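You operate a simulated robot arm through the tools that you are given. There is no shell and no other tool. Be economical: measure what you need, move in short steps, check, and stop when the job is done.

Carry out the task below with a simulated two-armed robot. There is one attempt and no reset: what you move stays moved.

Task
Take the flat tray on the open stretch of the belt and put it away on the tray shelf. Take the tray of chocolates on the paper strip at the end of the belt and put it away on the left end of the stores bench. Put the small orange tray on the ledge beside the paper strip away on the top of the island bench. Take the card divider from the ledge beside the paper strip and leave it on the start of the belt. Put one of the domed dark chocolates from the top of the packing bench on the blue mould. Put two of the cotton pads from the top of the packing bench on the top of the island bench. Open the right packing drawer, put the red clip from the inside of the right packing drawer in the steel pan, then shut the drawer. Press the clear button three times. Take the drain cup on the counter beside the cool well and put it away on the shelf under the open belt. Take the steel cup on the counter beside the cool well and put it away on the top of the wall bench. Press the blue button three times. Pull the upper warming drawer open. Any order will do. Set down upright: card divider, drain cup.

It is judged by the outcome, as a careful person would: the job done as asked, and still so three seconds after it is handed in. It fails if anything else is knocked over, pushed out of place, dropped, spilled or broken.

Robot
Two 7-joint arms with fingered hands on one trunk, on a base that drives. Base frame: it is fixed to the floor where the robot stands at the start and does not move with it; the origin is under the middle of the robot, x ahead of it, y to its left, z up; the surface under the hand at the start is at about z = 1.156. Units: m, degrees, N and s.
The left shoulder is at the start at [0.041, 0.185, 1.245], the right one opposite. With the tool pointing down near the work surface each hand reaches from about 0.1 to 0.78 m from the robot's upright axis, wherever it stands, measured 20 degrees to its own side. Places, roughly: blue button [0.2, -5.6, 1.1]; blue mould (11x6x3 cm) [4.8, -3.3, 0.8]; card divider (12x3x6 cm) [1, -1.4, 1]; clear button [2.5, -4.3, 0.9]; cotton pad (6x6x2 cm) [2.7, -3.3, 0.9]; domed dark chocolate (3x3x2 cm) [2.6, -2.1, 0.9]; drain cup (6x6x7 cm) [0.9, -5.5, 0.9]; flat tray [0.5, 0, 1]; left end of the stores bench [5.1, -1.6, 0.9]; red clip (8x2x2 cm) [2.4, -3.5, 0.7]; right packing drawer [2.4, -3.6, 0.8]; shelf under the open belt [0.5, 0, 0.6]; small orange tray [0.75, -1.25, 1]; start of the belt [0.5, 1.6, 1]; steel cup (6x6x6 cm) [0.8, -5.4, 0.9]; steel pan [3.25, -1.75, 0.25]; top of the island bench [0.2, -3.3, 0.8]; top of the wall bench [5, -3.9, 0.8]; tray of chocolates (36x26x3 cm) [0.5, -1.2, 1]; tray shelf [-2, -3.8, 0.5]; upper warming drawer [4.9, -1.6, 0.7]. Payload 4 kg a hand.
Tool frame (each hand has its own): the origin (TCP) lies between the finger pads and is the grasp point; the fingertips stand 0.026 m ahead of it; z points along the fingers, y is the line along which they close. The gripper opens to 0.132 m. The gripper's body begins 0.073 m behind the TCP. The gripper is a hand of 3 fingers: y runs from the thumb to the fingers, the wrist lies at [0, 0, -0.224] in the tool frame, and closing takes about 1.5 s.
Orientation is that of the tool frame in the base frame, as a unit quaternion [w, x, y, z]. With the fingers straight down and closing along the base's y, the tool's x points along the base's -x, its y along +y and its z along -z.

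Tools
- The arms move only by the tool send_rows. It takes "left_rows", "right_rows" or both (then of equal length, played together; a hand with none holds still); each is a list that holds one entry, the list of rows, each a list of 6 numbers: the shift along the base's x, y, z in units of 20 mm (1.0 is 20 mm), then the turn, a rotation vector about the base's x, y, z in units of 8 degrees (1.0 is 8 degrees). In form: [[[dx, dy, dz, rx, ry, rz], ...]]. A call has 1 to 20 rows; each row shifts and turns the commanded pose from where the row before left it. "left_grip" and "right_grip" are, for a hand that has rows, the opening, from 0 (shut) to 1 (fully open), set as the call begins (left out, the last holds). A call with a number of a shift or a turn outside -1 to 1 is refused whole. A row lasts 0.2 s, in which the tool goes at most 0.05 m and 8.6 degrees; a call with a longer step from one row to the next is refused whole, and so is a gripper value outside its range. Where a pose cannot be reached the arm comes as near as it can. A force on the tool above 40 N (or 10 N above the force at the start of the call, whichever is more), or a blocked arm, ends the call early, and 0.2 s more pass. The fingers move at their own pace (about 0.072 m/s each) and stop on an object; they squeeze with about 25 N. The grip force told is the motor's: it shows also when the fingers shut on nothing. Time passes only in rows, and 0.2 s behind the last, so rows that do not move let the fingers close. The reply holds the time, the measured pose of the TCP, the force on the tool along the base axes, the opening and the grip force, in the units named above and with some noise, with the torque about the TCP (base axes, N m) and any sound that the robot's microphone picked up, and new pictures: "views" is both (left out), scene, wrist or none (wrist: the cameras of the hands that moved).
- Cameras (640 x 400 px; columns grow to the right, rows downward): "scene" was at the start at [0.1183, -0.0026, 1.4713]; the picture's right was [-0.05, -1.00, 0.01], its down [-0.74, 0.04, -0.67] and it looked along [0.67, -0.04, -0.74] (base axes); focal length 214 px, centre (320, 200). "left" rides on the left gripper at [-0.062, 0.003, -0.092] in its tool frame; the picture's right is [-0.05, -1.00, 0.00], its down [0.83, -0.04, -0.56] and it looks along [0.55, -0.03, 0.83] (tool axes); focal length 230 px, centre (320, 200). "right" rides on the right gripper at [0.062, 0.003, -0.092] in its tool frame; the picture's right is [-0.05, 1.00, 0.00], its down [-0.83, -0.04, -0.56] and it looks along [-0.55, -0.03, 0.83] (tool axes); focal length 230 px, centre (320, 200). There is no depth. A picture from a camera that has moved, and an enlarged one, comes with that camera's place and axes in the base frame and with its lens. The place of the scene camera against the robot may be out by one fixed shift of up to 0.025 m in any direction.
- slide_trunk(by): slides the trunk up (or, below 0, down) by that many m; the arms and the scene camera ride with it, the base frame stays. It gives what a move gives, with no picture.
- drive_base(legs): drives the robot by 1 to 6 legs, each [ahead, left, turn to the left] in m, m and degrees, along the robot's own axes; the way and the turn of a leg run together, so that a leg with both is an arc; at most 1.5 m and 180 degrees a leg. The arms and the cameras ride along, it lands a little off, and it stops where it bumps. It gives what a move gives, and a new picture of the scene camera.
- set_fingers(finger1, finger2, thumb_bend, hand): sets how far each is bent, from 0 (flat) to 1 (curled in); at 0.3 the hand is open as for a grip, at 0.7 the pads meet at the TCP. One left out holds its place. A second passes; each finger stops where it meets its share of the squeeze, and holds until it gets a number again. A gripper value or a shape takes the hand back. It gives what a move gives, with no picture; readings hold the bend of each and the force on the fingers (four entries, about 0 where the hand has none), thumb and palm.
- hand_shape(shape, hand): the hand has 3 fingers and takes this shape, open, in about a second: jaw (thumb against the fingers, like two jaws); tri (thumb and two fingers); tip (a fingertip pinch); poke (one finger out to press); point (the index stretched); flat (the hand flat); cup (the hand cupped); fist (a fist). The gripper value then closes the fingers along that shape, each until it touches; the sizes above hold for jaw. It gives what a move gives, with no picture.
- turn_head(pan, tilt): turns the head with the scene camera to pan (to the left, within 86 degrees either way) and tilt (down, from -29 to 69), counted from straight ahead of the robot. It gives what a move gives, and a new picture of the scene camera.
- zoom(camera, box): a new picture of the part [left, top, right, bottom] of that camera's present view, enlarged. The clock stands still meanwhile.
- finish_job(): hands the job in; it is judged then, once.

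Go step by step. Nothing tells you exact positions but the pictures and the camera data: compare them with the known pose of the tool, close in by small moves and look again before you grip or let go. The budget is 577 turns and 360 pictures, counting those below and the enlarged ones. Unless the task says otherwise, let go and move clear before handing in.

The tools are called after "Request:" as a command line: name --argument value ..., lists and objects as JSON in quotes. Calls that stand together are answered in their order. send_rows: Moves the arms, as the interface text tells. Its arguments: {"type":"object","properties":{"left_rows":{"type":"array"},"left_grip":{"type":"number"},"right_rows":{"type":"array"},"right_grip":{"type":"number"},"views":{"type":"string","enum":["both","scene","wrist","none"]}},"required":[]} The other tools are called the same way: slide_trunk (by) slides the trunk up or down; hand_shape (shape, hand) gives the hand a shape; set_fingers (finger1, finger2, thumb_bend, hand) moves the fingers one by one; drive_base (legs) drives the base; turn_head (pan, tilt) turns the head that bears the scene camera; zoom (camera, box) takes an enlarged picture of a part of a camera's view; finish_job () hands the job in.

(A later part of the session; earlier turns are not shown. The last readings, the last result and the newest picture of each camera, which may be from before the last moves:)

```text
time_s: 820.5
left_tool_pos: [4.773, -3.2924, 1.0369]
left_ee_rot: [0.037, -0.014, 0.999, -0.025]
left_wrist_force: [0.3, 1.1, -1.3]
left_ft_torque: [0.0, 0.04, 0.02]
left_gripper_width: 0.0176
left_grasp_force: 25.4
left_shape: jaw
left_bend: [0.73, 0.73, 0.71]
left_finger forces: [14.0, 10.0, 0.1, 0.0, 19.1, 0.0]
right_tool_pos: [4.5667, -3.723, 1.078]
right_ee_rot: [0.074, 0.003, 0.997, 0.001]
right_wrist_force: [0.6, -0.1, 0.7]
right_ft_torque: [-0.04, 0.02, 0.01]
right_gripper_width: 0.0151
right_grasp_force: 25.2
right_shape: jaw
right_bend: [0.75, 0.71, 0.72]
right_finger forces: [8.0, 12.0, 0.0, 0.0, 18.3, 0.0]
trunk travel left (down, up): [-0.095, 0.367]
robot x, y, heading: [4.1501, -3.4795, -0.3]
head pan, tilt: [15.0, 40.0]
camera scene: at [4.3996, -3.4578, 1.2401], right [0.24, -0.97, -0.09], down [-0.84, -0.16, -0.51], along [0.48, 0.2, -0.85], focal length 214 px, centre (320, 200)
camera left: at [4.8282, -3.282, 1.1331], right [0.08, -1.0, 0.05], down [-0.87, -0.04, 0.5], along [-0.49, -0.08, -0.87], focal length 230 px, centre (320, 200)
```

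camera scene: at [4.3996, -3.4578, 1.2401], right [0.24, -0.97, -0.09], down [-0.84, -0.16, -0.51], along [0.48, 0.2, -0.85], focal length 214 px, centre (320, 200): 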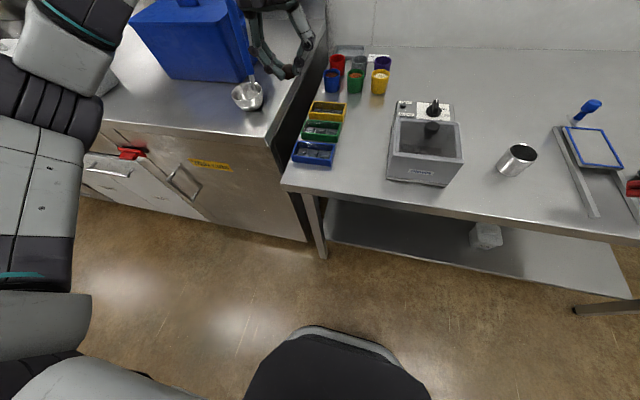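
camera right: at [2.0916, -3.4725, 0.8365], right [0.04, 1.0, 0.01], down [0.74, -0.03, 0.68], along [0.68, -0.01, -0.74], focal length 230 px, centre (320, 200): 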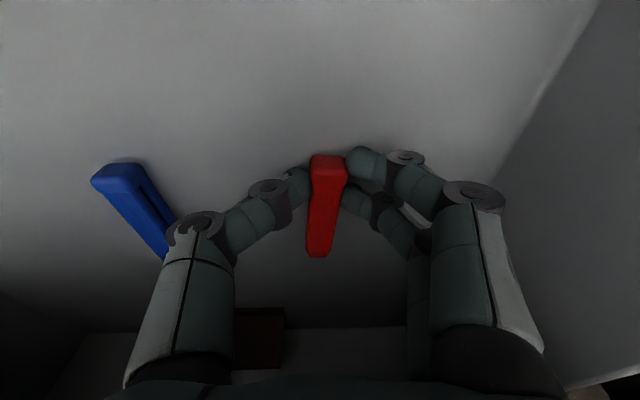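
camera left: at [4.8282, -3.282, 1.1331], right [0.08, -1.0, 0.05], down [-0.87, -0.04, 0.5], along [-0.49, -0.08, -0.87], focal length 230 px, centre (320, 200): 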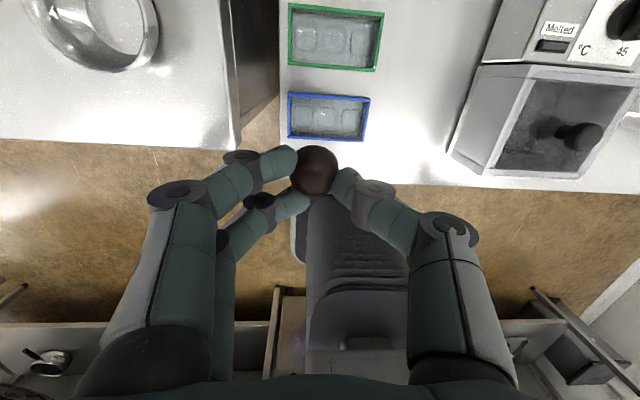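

Request:
send_rows --left_rows '[[[0, -0.3, -0.8, 0, 0, 0], [0, -0.3, -0.8, 0, 0, 0], [0, -0.3, -0.8, 0, 0, 0], [0, -0.2, -0.8, 0, 0, 0], [0, 0, -0.8, 0, 0, 0], [0, 0, -0.8, 0, 0, 0], [0, 0, -0.8, 0, 0, 0], [0, 0, -0.8, 0, 0, 0], [0, 0, -0.8, 0, 0, 0]]]' --views "wrist"

Request:
zoom --camera "scene" --box '[250, 100, 378, 180]'

```text
time_s: 822.5
left_tool_pos: [4.7737, -3.3163, 0.8945]
left_ee_rot: [0.037, -0.013, 0.999, -0.025]
left_wrist_force: [0.5, 0.3, 0.1]
left_ft_torque: [0.01, 0.01, 0.01]
left_gripper_width: 0.0176
left_grasp_force: 25.3
left_shape: jaw
left_bend: [0.73, 0.73, 0.71]
left_finger forces: [13.9, 10.2, 0.2, 0.1, 18.9, 0.0]
right_tool_pos: [4.5672, -3.7217, 1.0777]
right_ee_rot: [0.074, 0.004, 0.997, 0.0]
right_wrist_force: [-0.2, 0.1, -0.9]
right_ft_torque: [0.01, -0.02, -0.02]
right_gripper_width: 0.0147
right_grasp_force: 25.3
right_shape: jaw
right_bend: [0.75, 0.71, 0.72]
right_finger forces: [8.0, 12.0, 0.0, 0.0, 18.4, 0.1]
trunk travel left (down, up): [-0.095, 0.367]
robot x, y, heading: [4.1502, -3.477, -0.4]
head pan, tilt: [15.0, 40.0]
camera left: at [4.8284, -3.305, 0.9901], right [0.08, -1.0, 0.06], down [-0.87, -0.04, 0.49], along [-0.49, -0.09, -0.87], focal length 230 px, centre (320, 200)
```

left: 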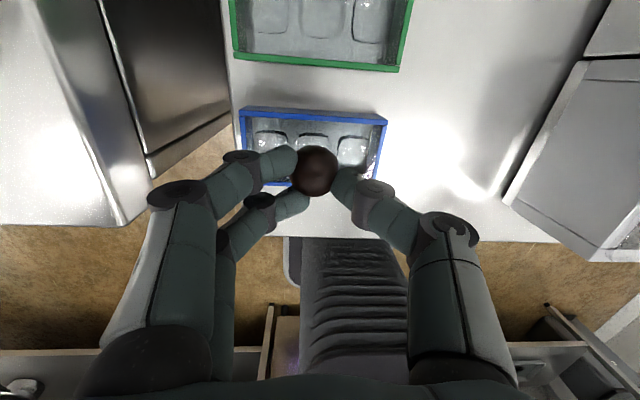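

```text
5.00 times, centred on (314, 140) of scene
camera zoom: at [4.3994, -3.4577, 1.2401], right [0.24, -0.97, -0.09], down [-0.84, -0.16, -0.51], along [0.48, 0.2, -0.85], focal length 1072 px, centre (350, 500)
```

zoom: 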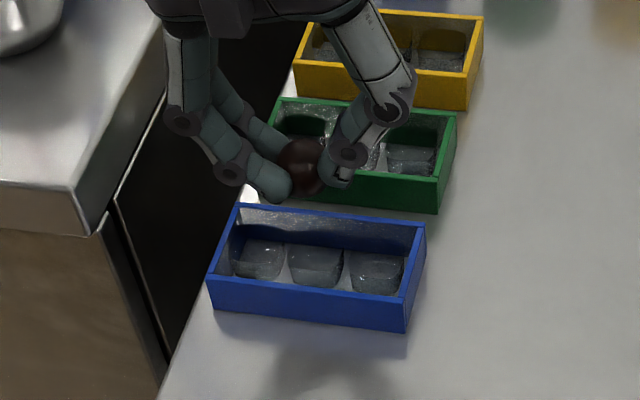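

Request:
send_rows --left_rows '[[[0, 0, -0.7, 0, 0, 0], [0, 0, -0.7, 0, 0, 0], [0, 0, -0.5, 0, 0, 0], [0, 0, -0.3, 0, 0, 0], [0, 0, -0.25, 0, 0, 0], [0, 0, -0.2, 0, 0, 0]]]' --views "wrist"

Request:
zoom --camera "scene" --box '[250, 100, 378, 180]'

```text
time_s: 824.0
left_tool_pos: [4.7744, -3.3167, 0.8503]
left_ee_rot: [0.045, -0.012, 0.998, -0.029]
left_wrist_force: [-5.0, 2.4, 23.7]
left_ft_torque: [0.27, 0.26, 0.02]
left_gripper_width: 0.0197
left_grasp_force: 25.0
left_shape: jaw
left_bend: [0.74, 0.75, 0.71]
left_finger forces: [21.8, 24.8, 0.0, 0.0, 23.5, 0.0]
right_tool_pos: [4.565, -3.7227, 1.0788]
right_ee_rot: [0.075, 0.004, 0.997, 0.001]
right_wrist_force: [-0.8, 0.4, -0.5]
right_ft_torque: [0.01, 0.02, 0.01]
right_gripper_width: 0.0149
right_grasp_force: 25.2
right_shape: jaw
right_bend: [0.75, 0.71, 0.72]
right_finger forces: [8.0, 12.0, 0.0, 0.0, 18.5, 0.1]
trunk travel left (down, up): [-0.095, 0.367]
robot x, y, heading: [4.1499, -3.4817, -0.5]
head pan, tilt: [15.0, 40.0]
stopped in row 6 (left hand): the force on the tool passed its limit at 41 N (the readings are from after the stop); the commanded pose is now the measured one
camera left: at [4.8273, -3.3038, 0.9474], right [0.08, -1.0, 0.06], down [-0.88, -0.04, 0.48], along [-0.48, -0.09, -0.87], focal length 230 px, centre (320, 200)
```

left: 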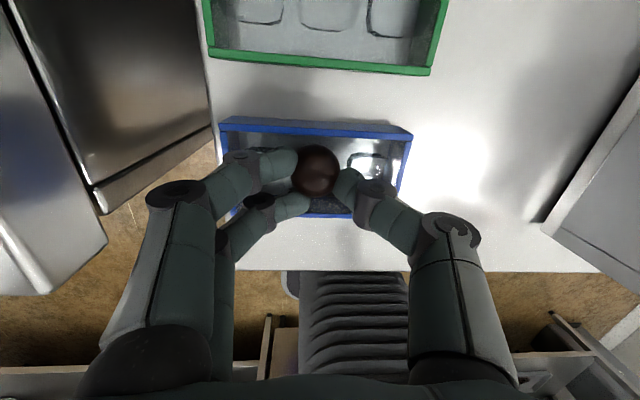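

```text
5.00 times, centred on (314, 140) of scene
camera zoom: at [4.3972, -3.4578, 1.2406], right [0.24, -0.97, -0.09], down [-0.84, -0.16, -0.52], along [0.48, 0.2, -0.85], focal length 1072 px, centre (350, 500)
```

zoom: 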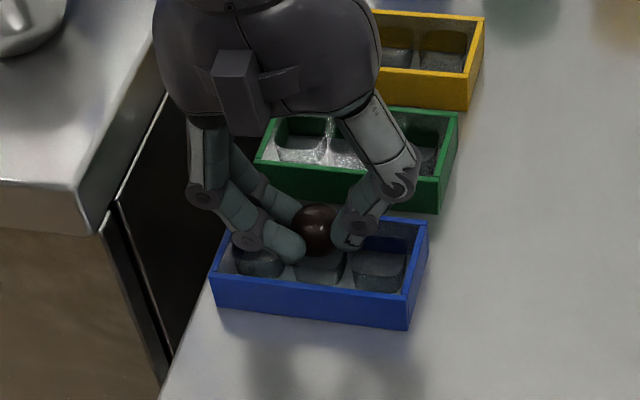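

Request:
send_rows --left_rows '[[[0, 0, 0.1, 0, 0, 0]]]' --views "none"

Request:
send_rows --left_rows '[[[0, 0, 0, 0, 0, 0], [0, 0, 0, 0, 0, 0], [0, 0, 0, 0, 0, 0]]]' --left_grip 0.3 --views "wrist"

Request:
zoom --camera "scene" --box '[250, 100, 378, 180]'

```text
time_s: 824.4
left_tool_pos: [4.7738, -3.3154, 0.8499]
left_ee_rot: [0.044, -0.013, 0.999, -0.028]
left_wrist_force: [-2.6, 0.8, 21.6]
left_ft_torque: [0.23, 0.14, 0.01]
left_gripper_width: 0.0196
left_grasp_force: 25.3
left_shape: jaw
left_bend: [0.74, 0.75, 0.71]
left_finger forces: [21.6, 22.0, 0.0, 0.1, 23.5, 0.0]
right_tool_pos: [4.5658, -3.7221, 1.0793]
right_ee_rot: [0.075, 0.004, 0.997, 0.001]
right_wrist_force: [-0.7, 0.1, -0.7]
right_ft_torque: [-0.02, -0.04, 0.01]
right_gripper_width: 0.0148
right_grasp_force: 24.9
right_shape: jaw
right_bend: [0.75, 0.71, 0.72]
right_finger forces: [8.1, 12.0, 0.1, 0.0, 18.4, 0.0]
trunk travel left (down, up): [-0.095, 0.367]
robot x, y, heading: [4.1547, -3.4784, -0.1]
head pan, tilt: [15.0, 40.0]
```

```text
time_s: 825.2
left_tool_pos: [4.7741, -3.316, 0.8489]
left_ee_rot: [0.043, -0.013, 0.999, -0.027]
left_wrist_force: [1.2, -3.1, 18.3]
left_ft_torque: [0.1, -0.04, -0.01]
left_gripper_width: 0.0367
left_grasp_force: 0.1
left_shape: jaw
left_bend: [0.76, 0.77, 0.7]
left_finger forces: [6.1, 10.2, 0.0, 0.0, 2.4, 0.0]
right_tool_pos: [4.5645, -3.7227, 1.0788]
right_ee_rot: [0.075, 0.004, 0.997, 0.001]
right_wrist_force: [0.5, 0.4, -0.3]
right_ft_torque: [-0.01, 0.0, 0.01]
right_gripper_width: 0.0147
right_grasp_force: 24.8
right_shape: jaw
right_bend: [0.75, 0.71, 0.72]
right_finger forces: [8.0, 11.9, 0.0, 0.0, 18.5, 0.0]
trunk travel left (down, up): [-0.095, 0.367]
robot x, y, heading: [4.1476, -3.479, -0.1]
head pan, tilt: [15.0, 40.0]
camera left: at [4.8279, -3.3045, 0.9462], right [0.08, -1.0, 0.06], down [-0.87, -0.04, 0.48], along [-0.48, -0.09, -0.87], focal length 230 px, centre (320, 200)
```

left: 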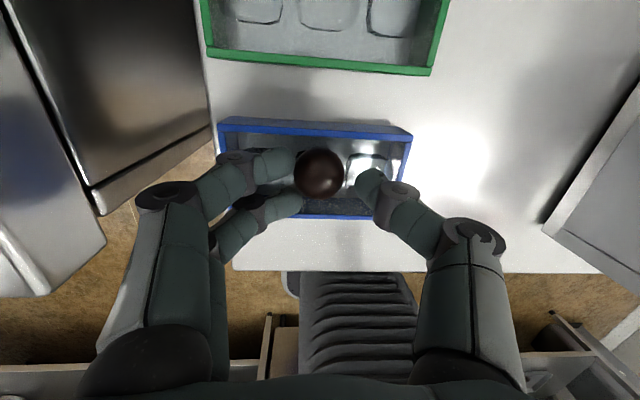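

```text
5.00 times, centred on (314, 140) of scene
camera zoom: at [4.3973, -3.4584, 1.2407], right [0.24, -0.97, -0.09], down [-0.84, -0.16, -0.52], along [0.48, 0.2, -0.85], focal length 1072 px, centre (350, 500)
```

zoom: 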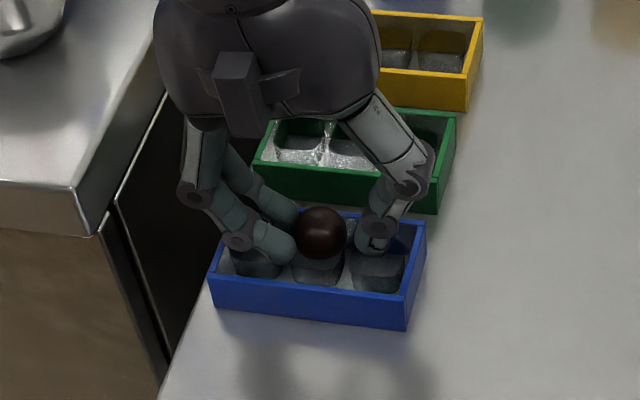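

Chocolate released in the mould. Lift straight up and check.

Request:
send_rows --left_rows '[[[0, 0, 0.3, 0, 0, 0], [0, 0, 0.6, 0, 0, 0], [0, 0, 0.9, 0, 0, 0], [0, 0, 0.9, 0, 0, 0], [0, 0, 0.9, 0, 0, 0], [0, 0, 0.9, 0, 0, 0], [0, 0, 0.9, 0, 0, 0], [-0.5, 0, 0.9, 0, 0, 0], [-0.8, 0, 0.9, 0, 0, 0], [-0.8, 0, 0.9, 0, 0, 0]]]' --views "none"

Request:
zoom --camera "scene" --box '[250, 100, 378, 180]'

```text
time_s: 827.4
left_tool_pos: [4.7321, -3.3151, 1.009]
left_ee_rot: [0.043, -0.014, 0.999, -0.028]
left_wrist_force: [-0.3, 0.4, 1.1]
left_ft_torque: [-0.03, 0.0, 0.02]
left_gripper_width: 0.0393
left_grasp_force: 0.0
left_shape: jaw
left_bend: [0.74, 0.74, 0.7]
left_finger forces: [0.0, 0.1, 0.1, 0.0, 0.0, 0.0]
right_tool_pos: [4.5664, -3.7231, 1.0775]
right_ee_rot: [0.074, 0.004, 0.997, 0.001]
right_wrist_force: [-0.4, 0.2, 0.4]
right_ft_torque: [0.0, -0.01, -0.02]
right_gripper_width: 0.015
right_grasp_force: 25.3
right_shape: jaw
right_bend: [0.75, 0.71, 0.72]
right_finger forces: [8.0, 11.9, 0.0, 0.0, 18.4, 0.0]
trunk travel left (down, up): [-0.095, 0.367]
robot x, y, heading: [4.1517, -3.4823, 0.0]
head pan, tilt: [15.0, 40.0]
```

```text
5.00 times, centred on (314, 140) of scene
camera zoom: at [4.3984, -3.4578, 1.2405], right [0.24, -0.97, -0.09], down [-0.84, -0.16, -0.51], along [0.48, 0.2, -0.85], focal length 1072 px, centre (350, 500)
```

zoom: 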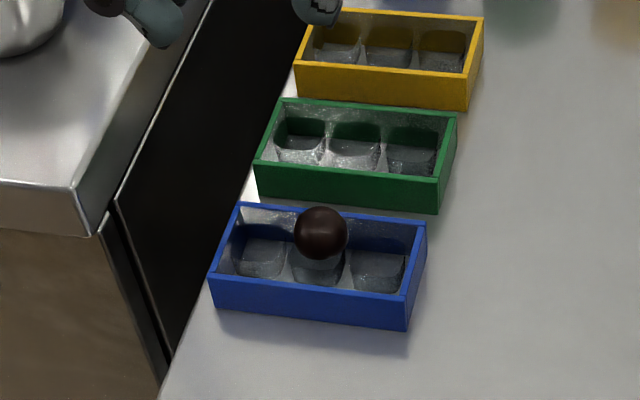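

The dome sits on the blue mould. Now the clip: turn round in the aisle to look for the steel pan on the lower shelf opposite.

Request:
slide_trunk --by 0.18

Request:
drive_base --legs '[[-0.15, 0, 0], [0, 0.9, 0], [0, 0, 90], [0, 0, 90]]'

Request:
turn_head --pan -20 --tilt 35

```text
time_s: 829.4
left_tool_pos: [4.733, -3.3153, 1.1904]
left_ee_rot: [0.042, -0.013, 0.999, -0.028]
left_wrist_force: [1.0, -0.9, 0.5]
left_ft_torque: [0.01, 0.03, -0.01]
left_gripper_width: 0.0392
left_grasp_force: 0.1
left_shape: jaw
left_bend: [0.74, 0.74, 0.7]
left_finger forces: [0.1, 0.1, 0.1, 0.0, 0.0, 0.0]
right_tool_pos: [4.5675, -3.7211, 1.2581]
right_ee_rot: [0.074, 0.004, 0.997, 0.002]
right_wrist_force: [-0.4, 0.1, 0.5]
right_ft_torque: [-0.02, 0.01, 0.0]
right_gripper_width: 0.0149
right_grasp_force: 24.6
right_shape: jaw
right_bend: [0.75, 0.71, 0.72]
right_finger forces: [8.0, 11.9, 0.0, 0.0, 18.5, 0.1]
trunk travel left (down, up): [-0.275, 0.187]
robot x, y, heading: [4.1482, -3.4802, -0.3]
head pan, tilt: [15.0, 40.0]
```

```text
time_s: 842.6
left_tool_pos: [3.4184, -2.7303, 1.1901]
left_ee_rot: [-0.028, 0.999, -0.009, -0.041]
left_wrist_force: [-0.4, -0.6, -0.2]
left_ft_torque: [0.03, 0.02, -0.01]
left_gripper_width: 0.0392
left_grasp_force: 0.0
left_shape: jaw
left_bend: [0.74, 0.74, 0.7]
left_finger forces: [0.0, 0.0, 0.1, 0.0, 0.0, 0.1]
right_tool_pos: [3.6023, -2.3329, 1.2576]
right_ee_rot: [0.0, 0.997, -0.027, -0.074]
right_wrist_force: [0.6, -0.3, 0.1]
right_ft_torque: [0.0, -0.01, 0.02]
right_gripper_width: 0.015
right_grasp_force: 24.9
right_shape: jaw
right_bend: [0.75, 0.71, 0.72]
right_finger forces: [8.4, 12.3, 0.0, 0.1, 19.5, 0.0]
trunk travel left (down, up): [-0.275, 0.187]
robot x, y, heading: [4.0063, -2.5921, 177.1]
head pan, tilt: [15.0, 40.0]
camera scene: at [3.8789, -2.6059, 1.4752], right [-0.21, 0.98, -0.02], down [0.7, 0.13, -0.71], along [-0.69, -0.16, -0.71], focal length 214 px, centre (320, 200)
```

scene: 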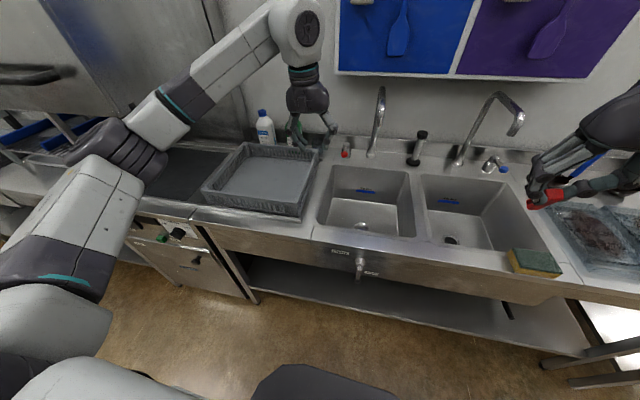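

```text
time_s: 843.6
left_tool_pos: [3.4175, -2.7309, 1.1899]
left_ee_rot: [-0.028, 0.999, -0.009, -0.041]
left_wrist_force: [0.1, 0.1, -0.5]
left_ft_torque: [-0.02, -0.01, 0.01]
left_gripper_width: 0.0393
left_grasp_force: 0.0
left_shape: jaw
left_bend: [0.74, 0.74, 0.7]
left_finger forces: [0.1, 0.0, 0.0, 0.1, 0.0, 0.1]
right_tool_pos: [3.6018, -2.3324, 1.2576]
right_ee_rot: [0.0, 0.997, -0.027, -0.073]
right_wrist_force: [0.3, 0.8, -0.8]
right_ft_torque: [-0.03, -0.02, 0.01]
right_gripper_width: 0.0148
right_grasp_force: 25.1
right_shape: jaw
right_bend: [0.75, 0.71, 0.72]
right_finger forces: [8.4, 12.2, 0.0, 0.1, 19.4, 0.0]
trunk travel left (down, up): [-0.275, 0.187]
robot x, y, heading: [4.0085, -2.5951, 177.3]
head pan, tilt: [-20.0, 35.0]
camera scene: at [3.8802, -2.5539, 1.4827], right [0.39, 0.92, 0.03], down [0.6, -0.23, -0.77], along [-0.7, 0.32, -0.64], focal length 214 px, centre (320, 200)
```

scene: 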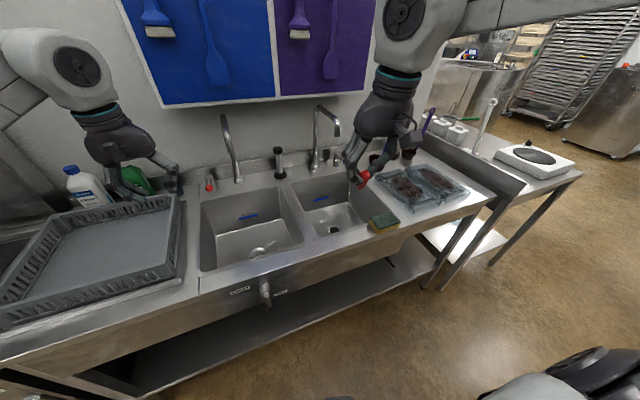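

Request:
drive_base --legs '[[0, -0.62, 2.5]]'

Request:
turn_head --pan -15 --tilt 50

```text
time_s: 847.1
left_tool_pos: [3.4427, -2.1299, 1.1889]
left_ee_rot: [-0.027, 0.999, 0.013, -0.041]
left_wrist_force: [-0.6, 0.5, -0.4]
left_ft_torque: [0.02, -0.02, 0.05]
left_gripper_width: 0.0392
left_grasp_force: 0.1
left_shape: jaw
left_bend: [0.74, 0.74, 0.7]
left_finger forces: [0.0, 0.1, 0.0, 0.0, 0.1, 0.0]
right_tool_pos: [3.61, -1.7228, 1.2574]
right_ee_rot: [0.001, 0.997, -0.005, -0.074]
right_wrist_force: [1.0, 0.1, -0.3]
right_ft_torque: [-0.01, -0.01, -0.05]
right_gripper_width: 0.0148
right_grasp_force: 25.2
right_shape: jaw
right_bend: [0.75, 0.71, 0.72]
right_finger forces: [8.4, 12.3, 0.0, 0.0, 19.4, 0.0]
trunk travel left (down, up): [-0.275, 0.187]
robot x, y, heading: [4.0232, -1.9676, 179.7]
head pan, tilt: [-20.0, 35.0]
camera scene: at [3.8971, -1.9328, 1.4827], right [0.35, 0.94, 0.03], down [0.61, -0.2, -0.77], along [-0.71, 0.29, -0.64], focal length 214 px, centre (320, 200)
```

scene: 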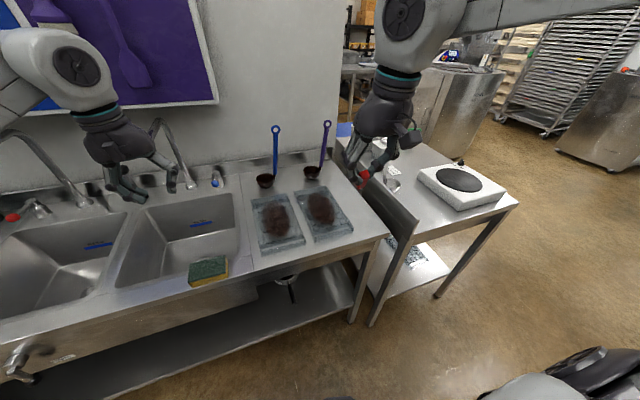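

```text
time_s: 847.9
left_tool_pos: [3.4431, -2.1285, 1.1893]
left_ee_rot: [-0.027, 0.999, 0.013, -0.041]
left_wrist_force: [0.6, -0.1, 0.1]
left_ft_torque: [-0.02, 0.0, -0.02]
left_gripper_width: 0.0392
left_grasp_force: 0.1
left_shape: jaw
left_bend: [0.74, 0.74, 0.7]
left_finger forces: [0.1, 0.1, 0.0, 0.0, 0.0, 0.0]
right_tool_pos: [3.6107, -1.7221, 1.2572]
right_ee_rot: [0.001, 0.997, -0.005, -0.073]
right_wrist_force: [-0.6, -0.9, -0.5]
right_ft_torque: [-0.02, -0.01, 0.01]
right_gripper_width: 0.0147
right_grasp_force: 24.7
right_shape: jaw
right_bend: [0.75, 0.71, 0.72]
right_finger forces: [8.4, 12.2, 0.1, 0.0, 19.4, 0.1]
trunk travel left (down, up): [-0.275, 0.187]
robot x, y, heading: [4.0311, -1.9687, 179.9]
head pan, tilt: [-15.0, 50.0]
camera scene: at [3.9074, -1.9422, 1.4619], right [0.27, 0.96, 0.02], down [0.79, -0.2, -0.57], along [-0.55, 0.17, -0.82], focal length 214 px, centre (320, 200)
```

scene: 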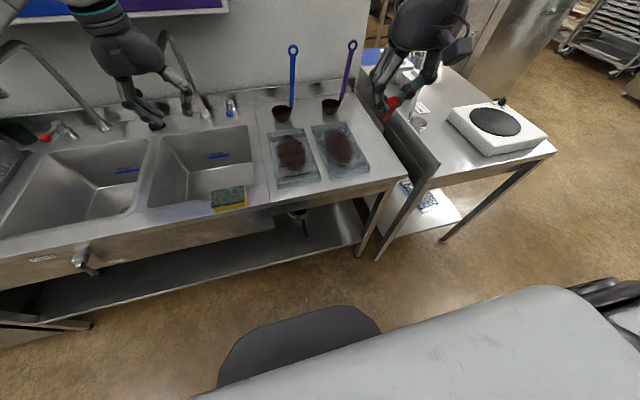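

Request:
send_rows --left_rows '[[[1, 0, 0, 0, 0, 0], [1, 0, 0, 0, 0, 0], [1, 0, 0, 0, 0, 0], [1, 0, 0, 0, 0, 0], [1, 0, 0, 0, 0, 0], [1, 0, 0, 0, 0, 0], [1, 0, 0, 0, 0, 0], [1, 0, 0, 0, 0, 0]]]' --right_rows '[[[0.3, 0, 0, 0, 0, 0], [0.3, 0, 0, 0, 0, 0], [0.3, 0, 0, 0, 0, 0], [0.3, 0, 0, 0, 0, 0], [0, 0, 0, 0, 0, 0], [0, 0, 0, 0, 0, 0], [0, 0, 0, 0, 0, 0], [0, 0, 0, 0, 0, 0]]]' --views "none"

Request:
slide_trunk --by -0.27

Request:
turn_head --pan -5 --tilt 8

Request:
zoom --camera "scene" --box '[200, 180, 440, 330]'

```text
time_s: 849.6
left_tool_pos: [3.6033, -2.1302, 1.1901]
left_ee_rot: [-0.027, 0.999, 0.013, -0.041]
left_wrist_force: [-0.7, -1.0, 0.8]
left_ft_torque: [-0.02, -0.01, 0.01]
left_gripper_width: 0.0394
left_grasp_force: 0.2
left_shape: jaw
left_bend: [0.74, 0.74, 0.7]
left_finger forces: [0.0, 0.0, 0.1, 0.0, 0.0, 0.1]
right_tool_pos: [3.6334, -1.7235, 1.2571]
right_ee_rot: [0.0, 0.997, -0.006, -0.074]
right_wrist_force: [0.2, 0.4, -0.4]
right_ft_torque: [-0.05, 0.0, 0.01]
right_gripper_width: 0.0148
right_grasp_force: 25.3
right_shape: jaw
right_bend: [0.75, 0.71, 0.72]
right_finger forces: [8.4, 12.2, 0.0, 0.0, 19.5, 0.0]
trunk travel left (down, up): [-0.275, 0.187]
robot x, y, heading: [4.0244, -1.9674, 179.5]
head pan, tilt: [-15.0, 50.0]
```

```text
time_s: 852.4
left_tool_pos: [3.6037, -2.13, 0.9192]
left_ee_rot: [-0.027, 0.999, 0.013, -0.042]
left_wrist_force: [-0.6, -0.4, 1.0]
left_ft_torque: [0.03, 0.01, 0.02]
left_gripper_width: 0.0394
left_grasp_force: 0.0
left_shape: jaw
left_bend: [0.74, 0.74, 0.7]
left_finger forces: [0.0, 0.0, 0.0, 0.1, 0.0, 0.0]
right_tool_pos: [3.6342, -1.7228, 0.989]
right_ee_rot: [0.002, 0.997, -0.005, -0.076]
right_wrist_force: [-0.5, -0.7, 0.7]
right_ft_torque: [0.05, 0.0, 0.01]
right_gripper_width: 0.0146
right_grasp_force: 24.6
right_shape: jaw
right_bend: [0.75, 0.71, 0.72]
right_finger forces: [8.3, 12.3, 0.1, 0.0, 19.4, 0.0]
trunk travel left (down, up): [-0.005, 0.457]
robot x, y, heading: [4.0274, -1.9676, 179.6]
head pan, tilt: [-15.0, 50.0]
```

```text
time_s: 853.5
left_tool_pos: [3.6034, -2.1285, 0.9193]
left_ee_rot: [-0.027, 0.999, 0.013, -0.041]
left_wrist_force: [-0.4, -1.2, -0.2]
left_ft_torque: [-0.01, 0.02, 0.0]
left_gripper_width: 0.0396
left_grasp_force: 0.0
left_shape: jaw
left_bend: [0.74, 0.74, 0.7]
left_finger forces: [0.0, 0.0, 0.0, 0.0, 0.1, 0.0]
right_tool_pos: [3.6332, -1.7229, 0.9872]
right_ee_rot: [0.002, 0.997, -0.005, -0.074]
right_wrist_force: [0.0, 0.0, -0.6]
right_ft_torque: [0.02, 0.02, -0.01]
right_gripper_width: 0.0149
right_grasp_force: 25.0
right_shape: jaw
right_bend: [0.75, 0.71, 0.72]
right_finger forces: [8.4, 12.2, 0.0, 0.0, 19.3, 0.1]
trunk travel left (down, up): [-0.005, 0.457]
robot x, y, heading: [4.0254, -1.9661, 179.7]
head pan, tilt: [-5.0, 8.0]
camera scene: at [3.6472, -1.9525, 1.1293], right [0.08, 1.0, 0.04], down [0.62, -0.02, -0.79], along [-0.78, 0.09, -0.62], focal length 214 px, centre (320, 200)
```

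scene: 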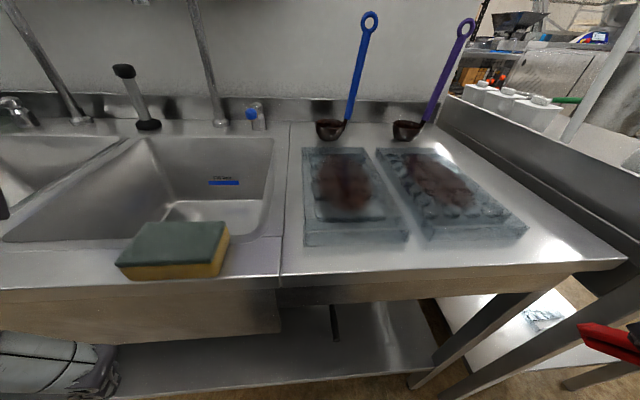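

```text
2.67 times, centred on (320, 255) of scene
camera zoom: at [3.6472, -1.9525, 1.1293], right [0.08, 1.0, 0.04], down [0.62, -0.02, -0.79], along [-0.78, 0.09, -0.62], focal length 572 px, centre (320, 53)
```

zoom: 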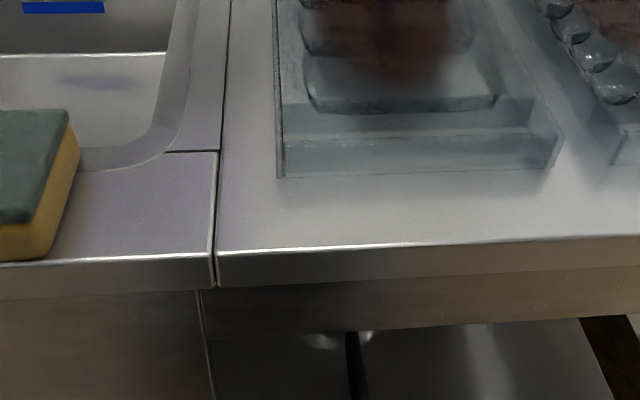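

Request:
drive_base --legs '[[-0.2, 0.05, 0]]'

Request:
turn_head --pan -12 --tilt 18

Request:
zoom --camera "scene" --box '[220, 150, 420, 275]'

```text
time_s: 855.1
left_tool_pos: [3.7979, -2.1815, 0.9188]
left_ee_rot: [-0.028, 0.999, 0.013, -0.042]
left_wrist_force: [-0.5, 0.4, 0.5]
left_ft_torque: [0.0, 0.01, -0.05]
left_gripper_width: 0.0392
left_grasp_force: 0.1
left_shape: jaw
left_bend: [0.74, 0.74, 0.7]
left_finger forces: [0.0, 0.1, 0.1, 0.0, 0.1, 0.0]
right_tool_pos: [3.8319, -1.7734, 0.9882]
right_ee_rot: [0.001, 0.997, -0.004, -0.074]
right_wrist_force: [-0.2, -0.4, -0.2]
right_ft_torque: [0.01, 0.02, 0.02]
right_gripper_width: 0.0149
right_grasp_force: 25.4
right_shape: jaw
right_bend: [0.75, 0.71, 0.72]
right_finger forces: [8.3, 12.3, 0.1, 0.1, 19.4, 0.1]
trunk travel left (down, up): [-0.005, 0.457]
robot x, y, heading: [4.2212, -2.0182, 179.6]
head pan, tilt: [-5.0, 8.0]
camera scene: at [3.8447, -2.0035, 1.1297], right [0.08, 1.0, 0.04], down [0.62, -0.02, -0.79], along [-0.78, 0.09, -0.62], focal length 214 px, centre (320, 200)
```

scene: 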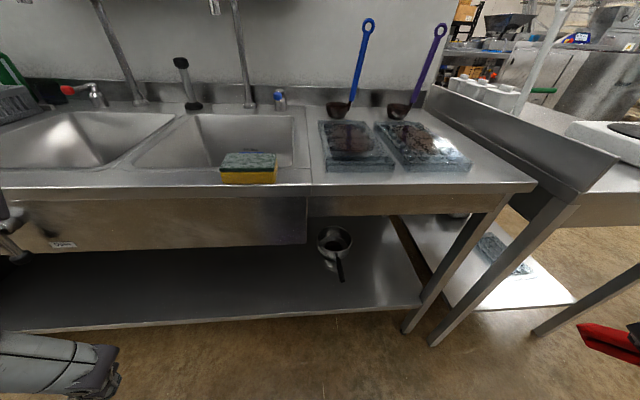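

```text
time_s: 855.8
left_tool_pos: [3.7988, -2.1807, 0.9194]
left_ee_rot: [-0.028, 0.999, 0.012, -0.041]
left_wrist_force: [0.0, 0.0, 1.0]
left_ft_torque: [-0.02, -0.02, -0.04]
left_gripper_width: 0.0391
left_grasp_force: 0.0
left_shape: jaw
left_bend: [0.74, 0.74, 0.7]
left_finger forces: [0.0, 0.0, 0.0, 0.0, 0.0, 0.1]
right_tool_pos: [3.8304, -1.7738, 0.9874]
right_ee_rot: [0.002, 0.997, -0.005, -0.074]
right_wrist_force: [0.0, 0.0, 0.8]
right_ft_torque: [-0.01, -0.01, -0.02]
right_gripper_width: 0.015
right_grasp_force: 25.2
right_shape: jaw
right_bend: [0.75, 0.71, 0.72]
right_finger forces: [8.5, 12.3, 0.1, 0.0, 19.4, 0.0]
trunk travel left (down, up): [-0.005, 0.457]
robot x, y, heading: [4.2196, -2.0181, 179.5]
head pan, tilt: [-12.0, 18.0]
camera scene: at [3.8528, -1.992, 1.1158], right [0.19, 0.98, 0.1], down [0.74, -0.07, -0.67], along [-0.65, 0.2, -0.73], focal length 214 px, centre (320, 200)
```

scene: 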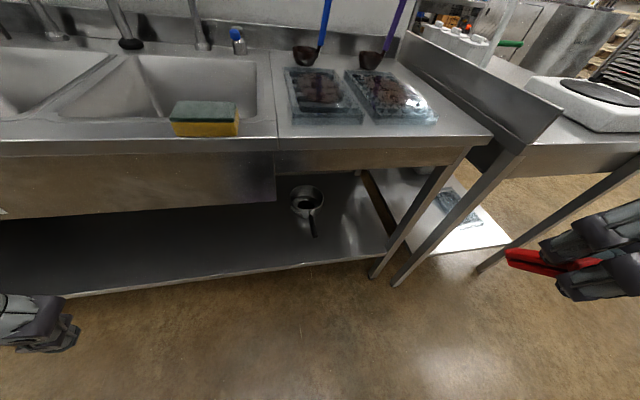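

```text
3.20 times, centred on (320, 212) of scene
camera zoom: at [3.8528, -1.992, 1.1158], right [0.19, 0.98, 0.1], down [0.74, -0.07, -0.67], along [-0.65, 0.2, -0.73], focal length 686 px, centre (320, 160)
```

zoom: 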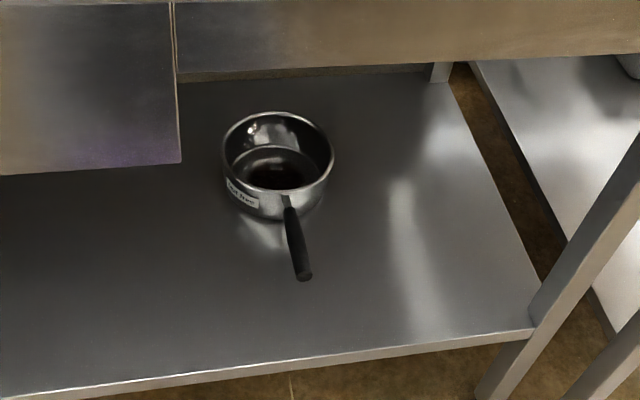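

The saucepan is on the lower shelf at about (3.14, -1.84), rim near z 0.34, some 30 cm inside. I'll align the right hand and reach down and in under the bench.

Request:
drive_base --legs '[[0, 0.07, 0.4]]'

Request:
send_rows --right_rows '[[[-0.6, 0, -0.9, 0, 0.9, 0], [-0.6, 0, -0.9, 0, 0.9, 0], [-0.6, 0, -0.9, 0, 0.9, 0], [-0.6, 0, -0.9, 0, 0.7, 0], [-0.6, 0, -0.9, 0, 0, 0], [-0.6, 0, -0.9, 0, 0, 0], [-0.6, 0, -0.9, 0, 0, 0], [-0.6, 0, -0.9, 0, 0, 0], [-0.6, 0, -0.9, 0, 0, 0], [-0.6, 0, -0.9, 0, 0, 0], [-0.6, 0, -0.9, 0, 0, 0], [-0.6, 0, -0.9, 0, 0, 0], [-0.6, 0, -0.9, 0, 0, 0], [-0.6, 0, -0.9, 0, 0, 0], [-0.6, 0, -0.9, 0, 0, 0], [-0.6, 0, -0.9, 0, 0, 0], [0, 0, -0.9, 0, 0, 0], [0, 0, -0.9, 0, 0, 0], [0, 0, -0.9, 0, 0, 0], [0, 0, -0.9, 0, 0, 0]]]' --views "both"

```text
time_s: 856.8
left_tool_pos: [3.7993, -2.2541, 0.9185]
left_ee_rot: [-0.029, 0.999, 0.016, -0.041]
left_wrist_force: [-1.0, -0.8, -0.2]
left_ft_torque: [0.08, -0.04, 0.0]
left_gripper_width: 0.0396
left_grasp_force: 0.0
left_shape: jaw
left_bend: [0.74, 0.74, 0.7]
left_finger forces: [0.1, 0.0, 0.0, 0.0, 0.0, 0.0]
right_tool_pos: [3.8283, -1.8482, 0.988]
right_ee_rot: [0.001, 0.997, -0.002, -0.074]
right_wrist_force: [-0.8, -0.4, 0.2]
right_ft_torque: [0.03, 0.01, -0.03]
right_gripper_width: 0.015
right_grasp_force: 24.9
right_shape: jaw
right_bend: [0.75, 0.71, 0.72]
right_finger forces: [8.4, 12.3, 0.0, 0.1, 19.3, 0.0]
trunk travel left (down, up): [-0.005, 0.457]
robot x, y, heading: [4.2191, -2.0835, 179.9]
head pan, tilt: [-12.0, 18.0]
camera scene: at [3.8525, -2.0655, 1.1159], right [0.18, 0.98, 0.11], down [0.74, -0.06, -0.67], along [-0.65, 0.2, -0.73], focal length 214 px, centre (320, 200)
```

scene: 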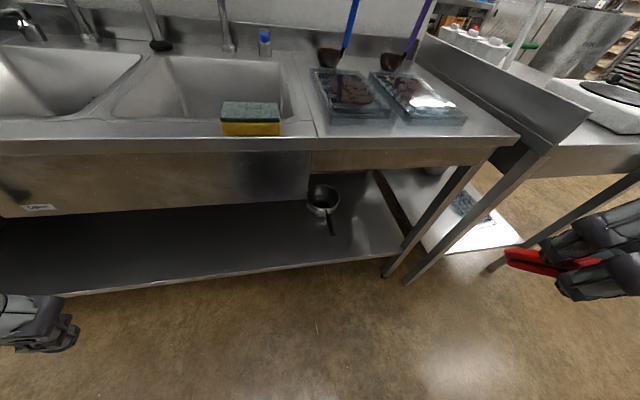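

```text
time_s: 861.0
left_tool_pos: [3.8001, -2.253, 0.9186]
left_ee_rot: [-0.028, 0.999, 0.016, -0.041]
left_wrist_force: [-0.1, -0.8, 0.6]
left_ft_torque: [0.01, 0.0, -0.02]
left_gripper_width: 0.0395
left_grasp_force: 0.1
left_shape: jaw
left_bend: [0.74, 0.74, 0.7]
left_finger forces: [0.0, 0.0, 0.1, 0.0, 0.0, 0.0]
right_tool_pos: [3.7866, -1.8471, 0.9267]
right_ee_rot: [0.002, 0.959, -0.001, -0.283]
right_wrist_force: [-0.1, -0.2, -0.4]
right_ft_torque: [0.0, -0.04, 0.01]
right_gripper_width: 0.0147
right_grasp_force: 24.7
right_shape: jaw
right_bend: [0.75, 0.71, 0.72]
right_finger forces: [8.6, 12.0, 0.0, 0.0, 19.2, 0.0]
right hand out of reach, approached as far as the arm can: row 4, 5, 6, 7, 8, 9, 10, 11, 12, 13, 14, 15, 16, 17, 18, 19, 20
trunk travel left (down, up): [-0.005, 0.457]
robot x, y, heading: [4.2221, -2.0837, 179.8]
head pan, tilt: [-12.0, 18.0]
camera scene: at [3.8526, -2.0639, 1.1158], right [0.18, 0.98, 0.1], down [0.74, -0.07, -0.67], along [-0.65, 0.2, -0.74], focal length 214 px, centre (320, 200)
camera right: at [3.89, -1.8496, 0.9698], right [-0.05, -1.0, 0.03], down [-0.4, 0.05, 0.92], along [-0.92, 0.03, -0.4], focal length 230 px, centre (320, 200)
```

scene: 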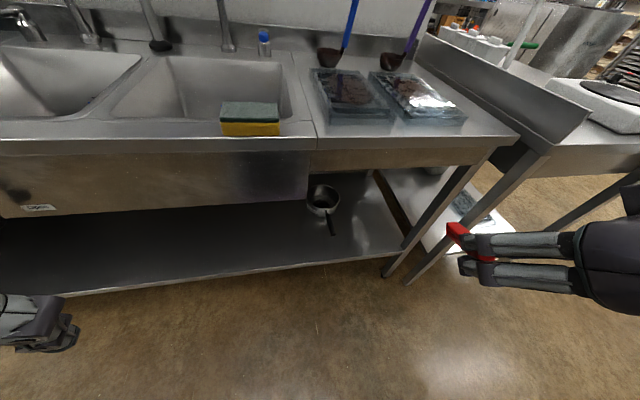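
right: 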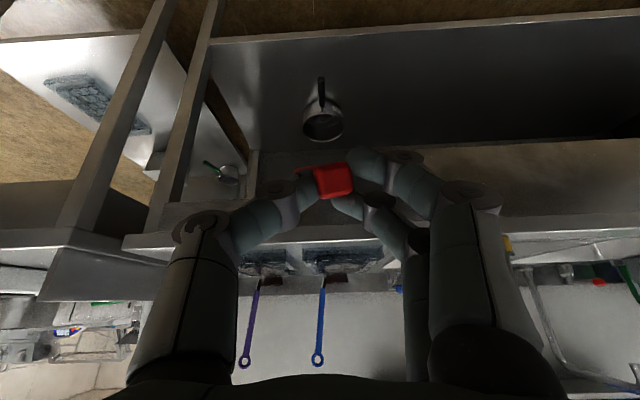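

Request:
send_rows --right_rows '[[[-0.9, 0, 0, 0, 0, 0], [-0.9, 0, 0, 0, 0, 0], [-0.9, 0, 0, 0, 0, 0], [-0.9, 0, 0, 0, 0, 0], [-0.9, 0, -0.3, 0, 0, 0], [-0.9, 0, -0.3, 0, 0, 0], [-0.9, 0, -0.5, 0, 0, 0], [-0.9, 0, -0.7, 0, 0, 0], [-0.9, 0, -0.9, 0, 0, 0], [-0.9, 0, -0.9, 0, 0, 0], [-0.9, 0, -0.9, 0, 0, 0], [0, 0, -0.9, 0, 0, 0], [0, 0, -0.9, 0, 0, 0], [0, 0, -0.9, 0, 0, 0], [0, 0, -0.9, 0, 0, 0], [0, 0, -0.9, 0, 0, 0], [0, 0, -0.9, 0, 0, 0], [0, 0, -0.9, 0, 0, 0]]]' --views "both"

```text
time_s: 864.8
left_tool_pos: [3.7996, -2.2522, 0.9187]
left_ee_rot: [-0.027, 0.999, 0.017, -0.041]
left_wrist_force: [0.3, -0.9, 0.0]
left_ft_torque: [0.0, -0.02, 0.01]
left_gripper_width: 0.0394
left_grasp_force: 0.1
left_shape: jaw
left_bend: [0.74, 0.74, 0.7]
left_finger forces: [0.0, 0.0, 0.0, 0.0, 0.1, 0.1]
right_tool_pos: [3.5884, -1.8478, 0.7102]
right_ee_rot: [0.002, 0.952, -0.002, -0.306]
right_wrist_force: [-0.2, 0.6, -0.3]
right_ft_torque: [-0.03, 0.0, 0.01]
right_gripper_width: 0.015
right_grasp_force: 25.2
right_shape: jaw
right_bend: [0.75, 0.71, 0.72]
right_finger forces: [8.7, 12.2, 0.0, 0.0, 19.4, 0.1]
trunk travel left (down, up): [-0.005, 0.457]
robot x, y, heading: [4.2231, -2.0859, 179.9]
head pan, tilt: [-12.0, 18.0]
camera scene: at [3.8518, -2.0629, 1.1154], right [0.18, 0.98, 0.1], down [0.74, -0.07, -0.67], along [-0.65, 0.2, -0.74], focal length 214 px, centre (320, 200)
camera right: at [3.6945, -1.8493, 0.7479], right [-0.04, -1.0, 0.04], down [-0.35, 0.05, 0.94], along [-0.94, 0.03, -0.35], focal length 230 px, centre (320, 200)
```

scene: 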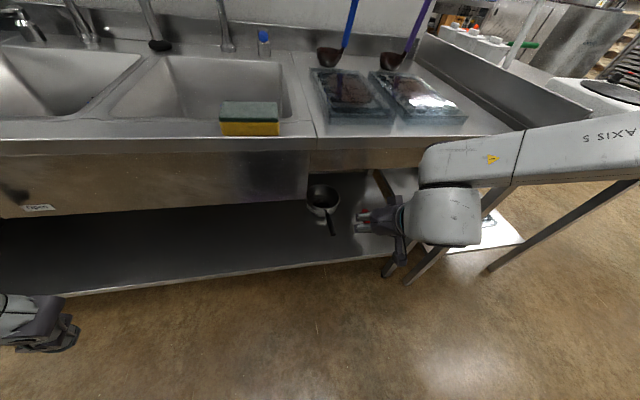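
right: 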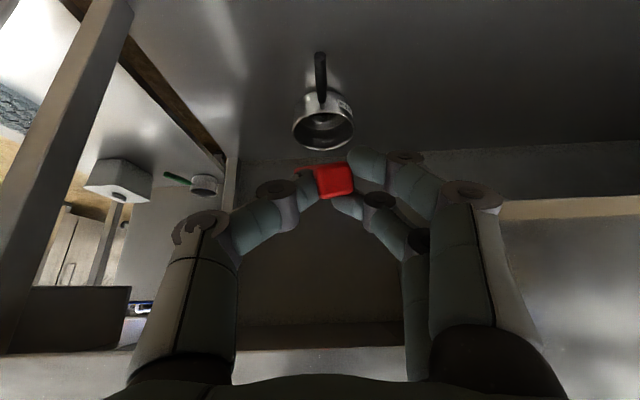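

Request:
send_rows --right_rows '[[[-0.5, 0, -0.9, 0, 0, 0], [-0.5, 0, -0.9, 0, 0, 0], [-0.5, 0, -0.9, 0, 0, 0], [-0.5, 0, -0.9, 0, 0, 0], [-0.5, 0, -0.9, 0, 0, 0], [-0.5, 0, -0.9, 0, 0, 0], [-0.5, 0, -0.9, 0, 0, 0], [-0.5, 0, -0.9, 0, 0, 0], [-0.5, 0, -0.9, 0, 0, 0], [-0.5, 0, -0.9, 0, 0, 0], [-0.5, 0, -0.9, 0, 0, 0]]]' --views "both"

```text
time_s: 867.2
left_tool_pos: [3.7987, -2.252, 0.9194]
left_ee_rot: [-0.028, 0.999, 0.016, -0.042]
left_wrist_force: [0.6, -0.6, -0.3]
left_ft_torque: [0.01, -0.01, 0.0]
left_gripper_width: 0.0394
left_grasp_force: 0.0
left_shape: jaw
left_bend: [0.74, 0.74, 0.7]
left_finger forces: [0.0, 0.0, 0.0, 0.0, 0.0, 0.0]
right_tool_pos: [3.4777, -1.8482, 0.5094]
right_ee_rot: [0.003, 0.952, -0.001, -0.306]
right_wrist_force: [-0.6, 0.7, 0.3]
right_ft_torque: [0.0, 0.0, -0.03]
right_gripper_width: 0.0147
right_grasp_force: 25.3
right_shape: jaw
right_bend: [0.75, 0.71, 0.72]
right_finger forces: [8.7, 12.2, 0.0, 0.0, 19.4, 0.0]
trunk travel left (down, up): [-0.005, 0.457]
robot x, y, heading: [4.2242, -2.0854, 179.8]
head pan, tilt: [-12.0, 18.0]
camera scene: at [3.8519, -2.0637, 1.1155], right [0.18, 0.98, 0.1], down [0.74, -0.07, -0.67], along [-0.65, 0.2, -0.74], focal length 214 px, centre (320, 200)
camera right: at [3.5831, -1.8506, 0.5486], right [-0.04, -1.0, 0.03], down [-0.35, 0.05, 0.94], along [-0.94, 0.03, -0.35], focal length 230 px, centre (320, 200)
```

scene: 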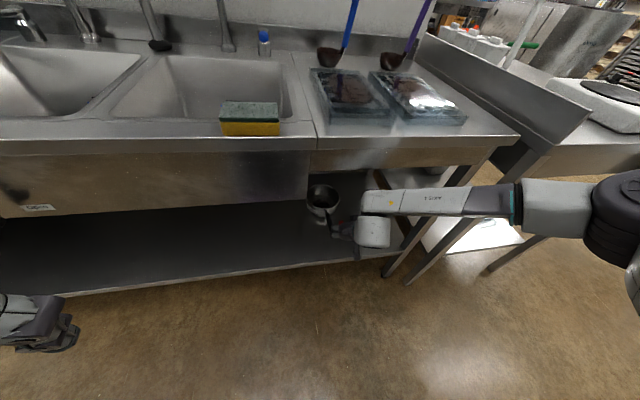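
right: 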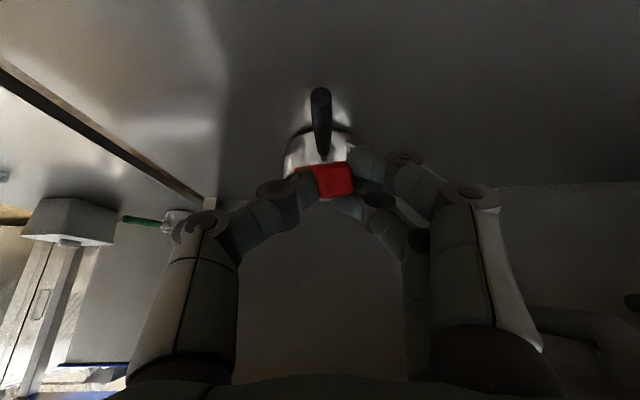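

Request:
send_rows --right_rows '[[[0, 0, -0.7, 0, 0, 0], [0, 0, -0.7, 0, 0, 0], [0, 0, -0.7, 0, 0, 0], [0, 0, -0.7, 0, 0, 0]]]' --views "none"

Request:
drive_base --legs '[[0.15, 0, 0]]'

Request:
zoom --camera "right" --box '[160, 50, 480, 250]'

```text
time_s: 868.2
left_tool_pos: [3.7992, -2.2538, 0.9194]
left_ee_rot: [-0.027, 0.999, 0.016, -0.042]
left_wrist_force: [0.7, 0.6, 1.4]
left_ft_torque: [-0.01, 0.02, 0.04]
left_gripper_width: 0.0395
left_grasp_force: 0.2
left_shape: jaw
left_bend: [0.74, 0.74, 0.7]
left_finger forces: [0.0, 0.1, 0.0, 0.0, 0.0, 0.0]
right_tool_pos: [3.4782, -1.848, 0.455]
right_ee_rot: [0.002, 0.952, -0.001, -0.306]
right_wrist_force: [0.4, -0.9, -0.4]
right_ft_torque: [0.04, -0.01, 0.01]
right_gripper_width: 0.0149
right_grasp_force: 25.1
right_shape: jaw
right_bend: [0.75, 0.71, 0.72]
right_finger forces: [8.7, 12.1, 0.0, 0.1, 19.4, 0.0]
trunk travel left (down, up): [-0.005, 0.457]
robot x, y, heading: [4.2205, -2.0866, 179.9]
head pan, tilt: [-12.0, 18.0]
```

```text
time_s: 869.6
left_tool_pos: [3.6603, -2.2498, 0.919]
left_ee_rot: [-0.027, 0.999, 0.014, -0.042]
left_wrist_force: [0.5, -0.7, -0.1]
left_ft_torque: [-0.03, -0.02, -0.01]
left_gripper_width: 0.0391
left_grasp_force: 0.2
left_shape: jaw
left_bend: [0.74, 0.74, 0.7]
left_finger forces: [0.0, 0.0, 0.0, 0.1, 0.0, 0.1]
right_tool_pos: [3.3685, -1.8438, 0.4326]
right_ee_rot: [0.0, 0.959, 0.006, -0.285]
right_wrist_force: [0.1, -0.4, 0.4]
right_ft_torque: [0.0, 0.01, 0.03]
right_gripper_width: 0.0148
right_grasp_force: 24.6
right_shape: jaw
right_bend: [0.75, 0.71, 0.72]
right_finger forces: [8.6, 12.1, 0.0, 0.0, 19.5, 0.0]
trunk travel left (down, up): [-0.005, 0.457]
robot x, y, heading: [4.0877, -2.0864, 179.6]
head pan, tilt: [-12.0, 18.0]
stopped in leg 1: the robot was blocked; the commanded pose is now the measured one
camera scene: at [3.7156, -2.0615, 1.1162], right [0.19, 0.98, 0.1], down [0.74, -0.07, -0.67], along [-0.65, 0.2, -0.73], focal length 214 px, centre (320, 200)
```

scene: 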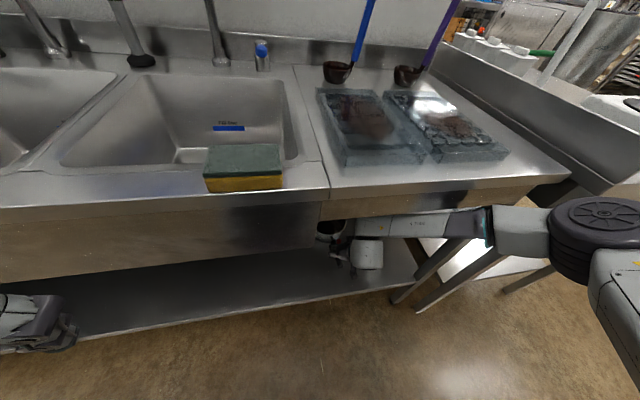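

```text
2.00 times, centred on (320, 150) of right
camera zoom: at [3.473, -1.8461, 0.4766], right [-0.03, -1.0, 0.03], down [-0.39, 0.04, 0.92], along [-0.92, 0.02, -0.4], focal length 460 px, centre (320, 300)
```

zoom: 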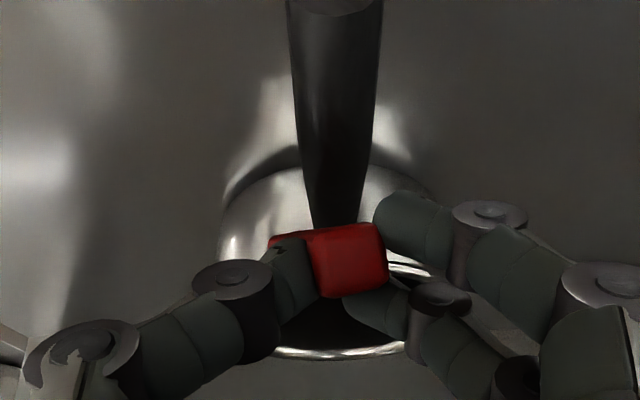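

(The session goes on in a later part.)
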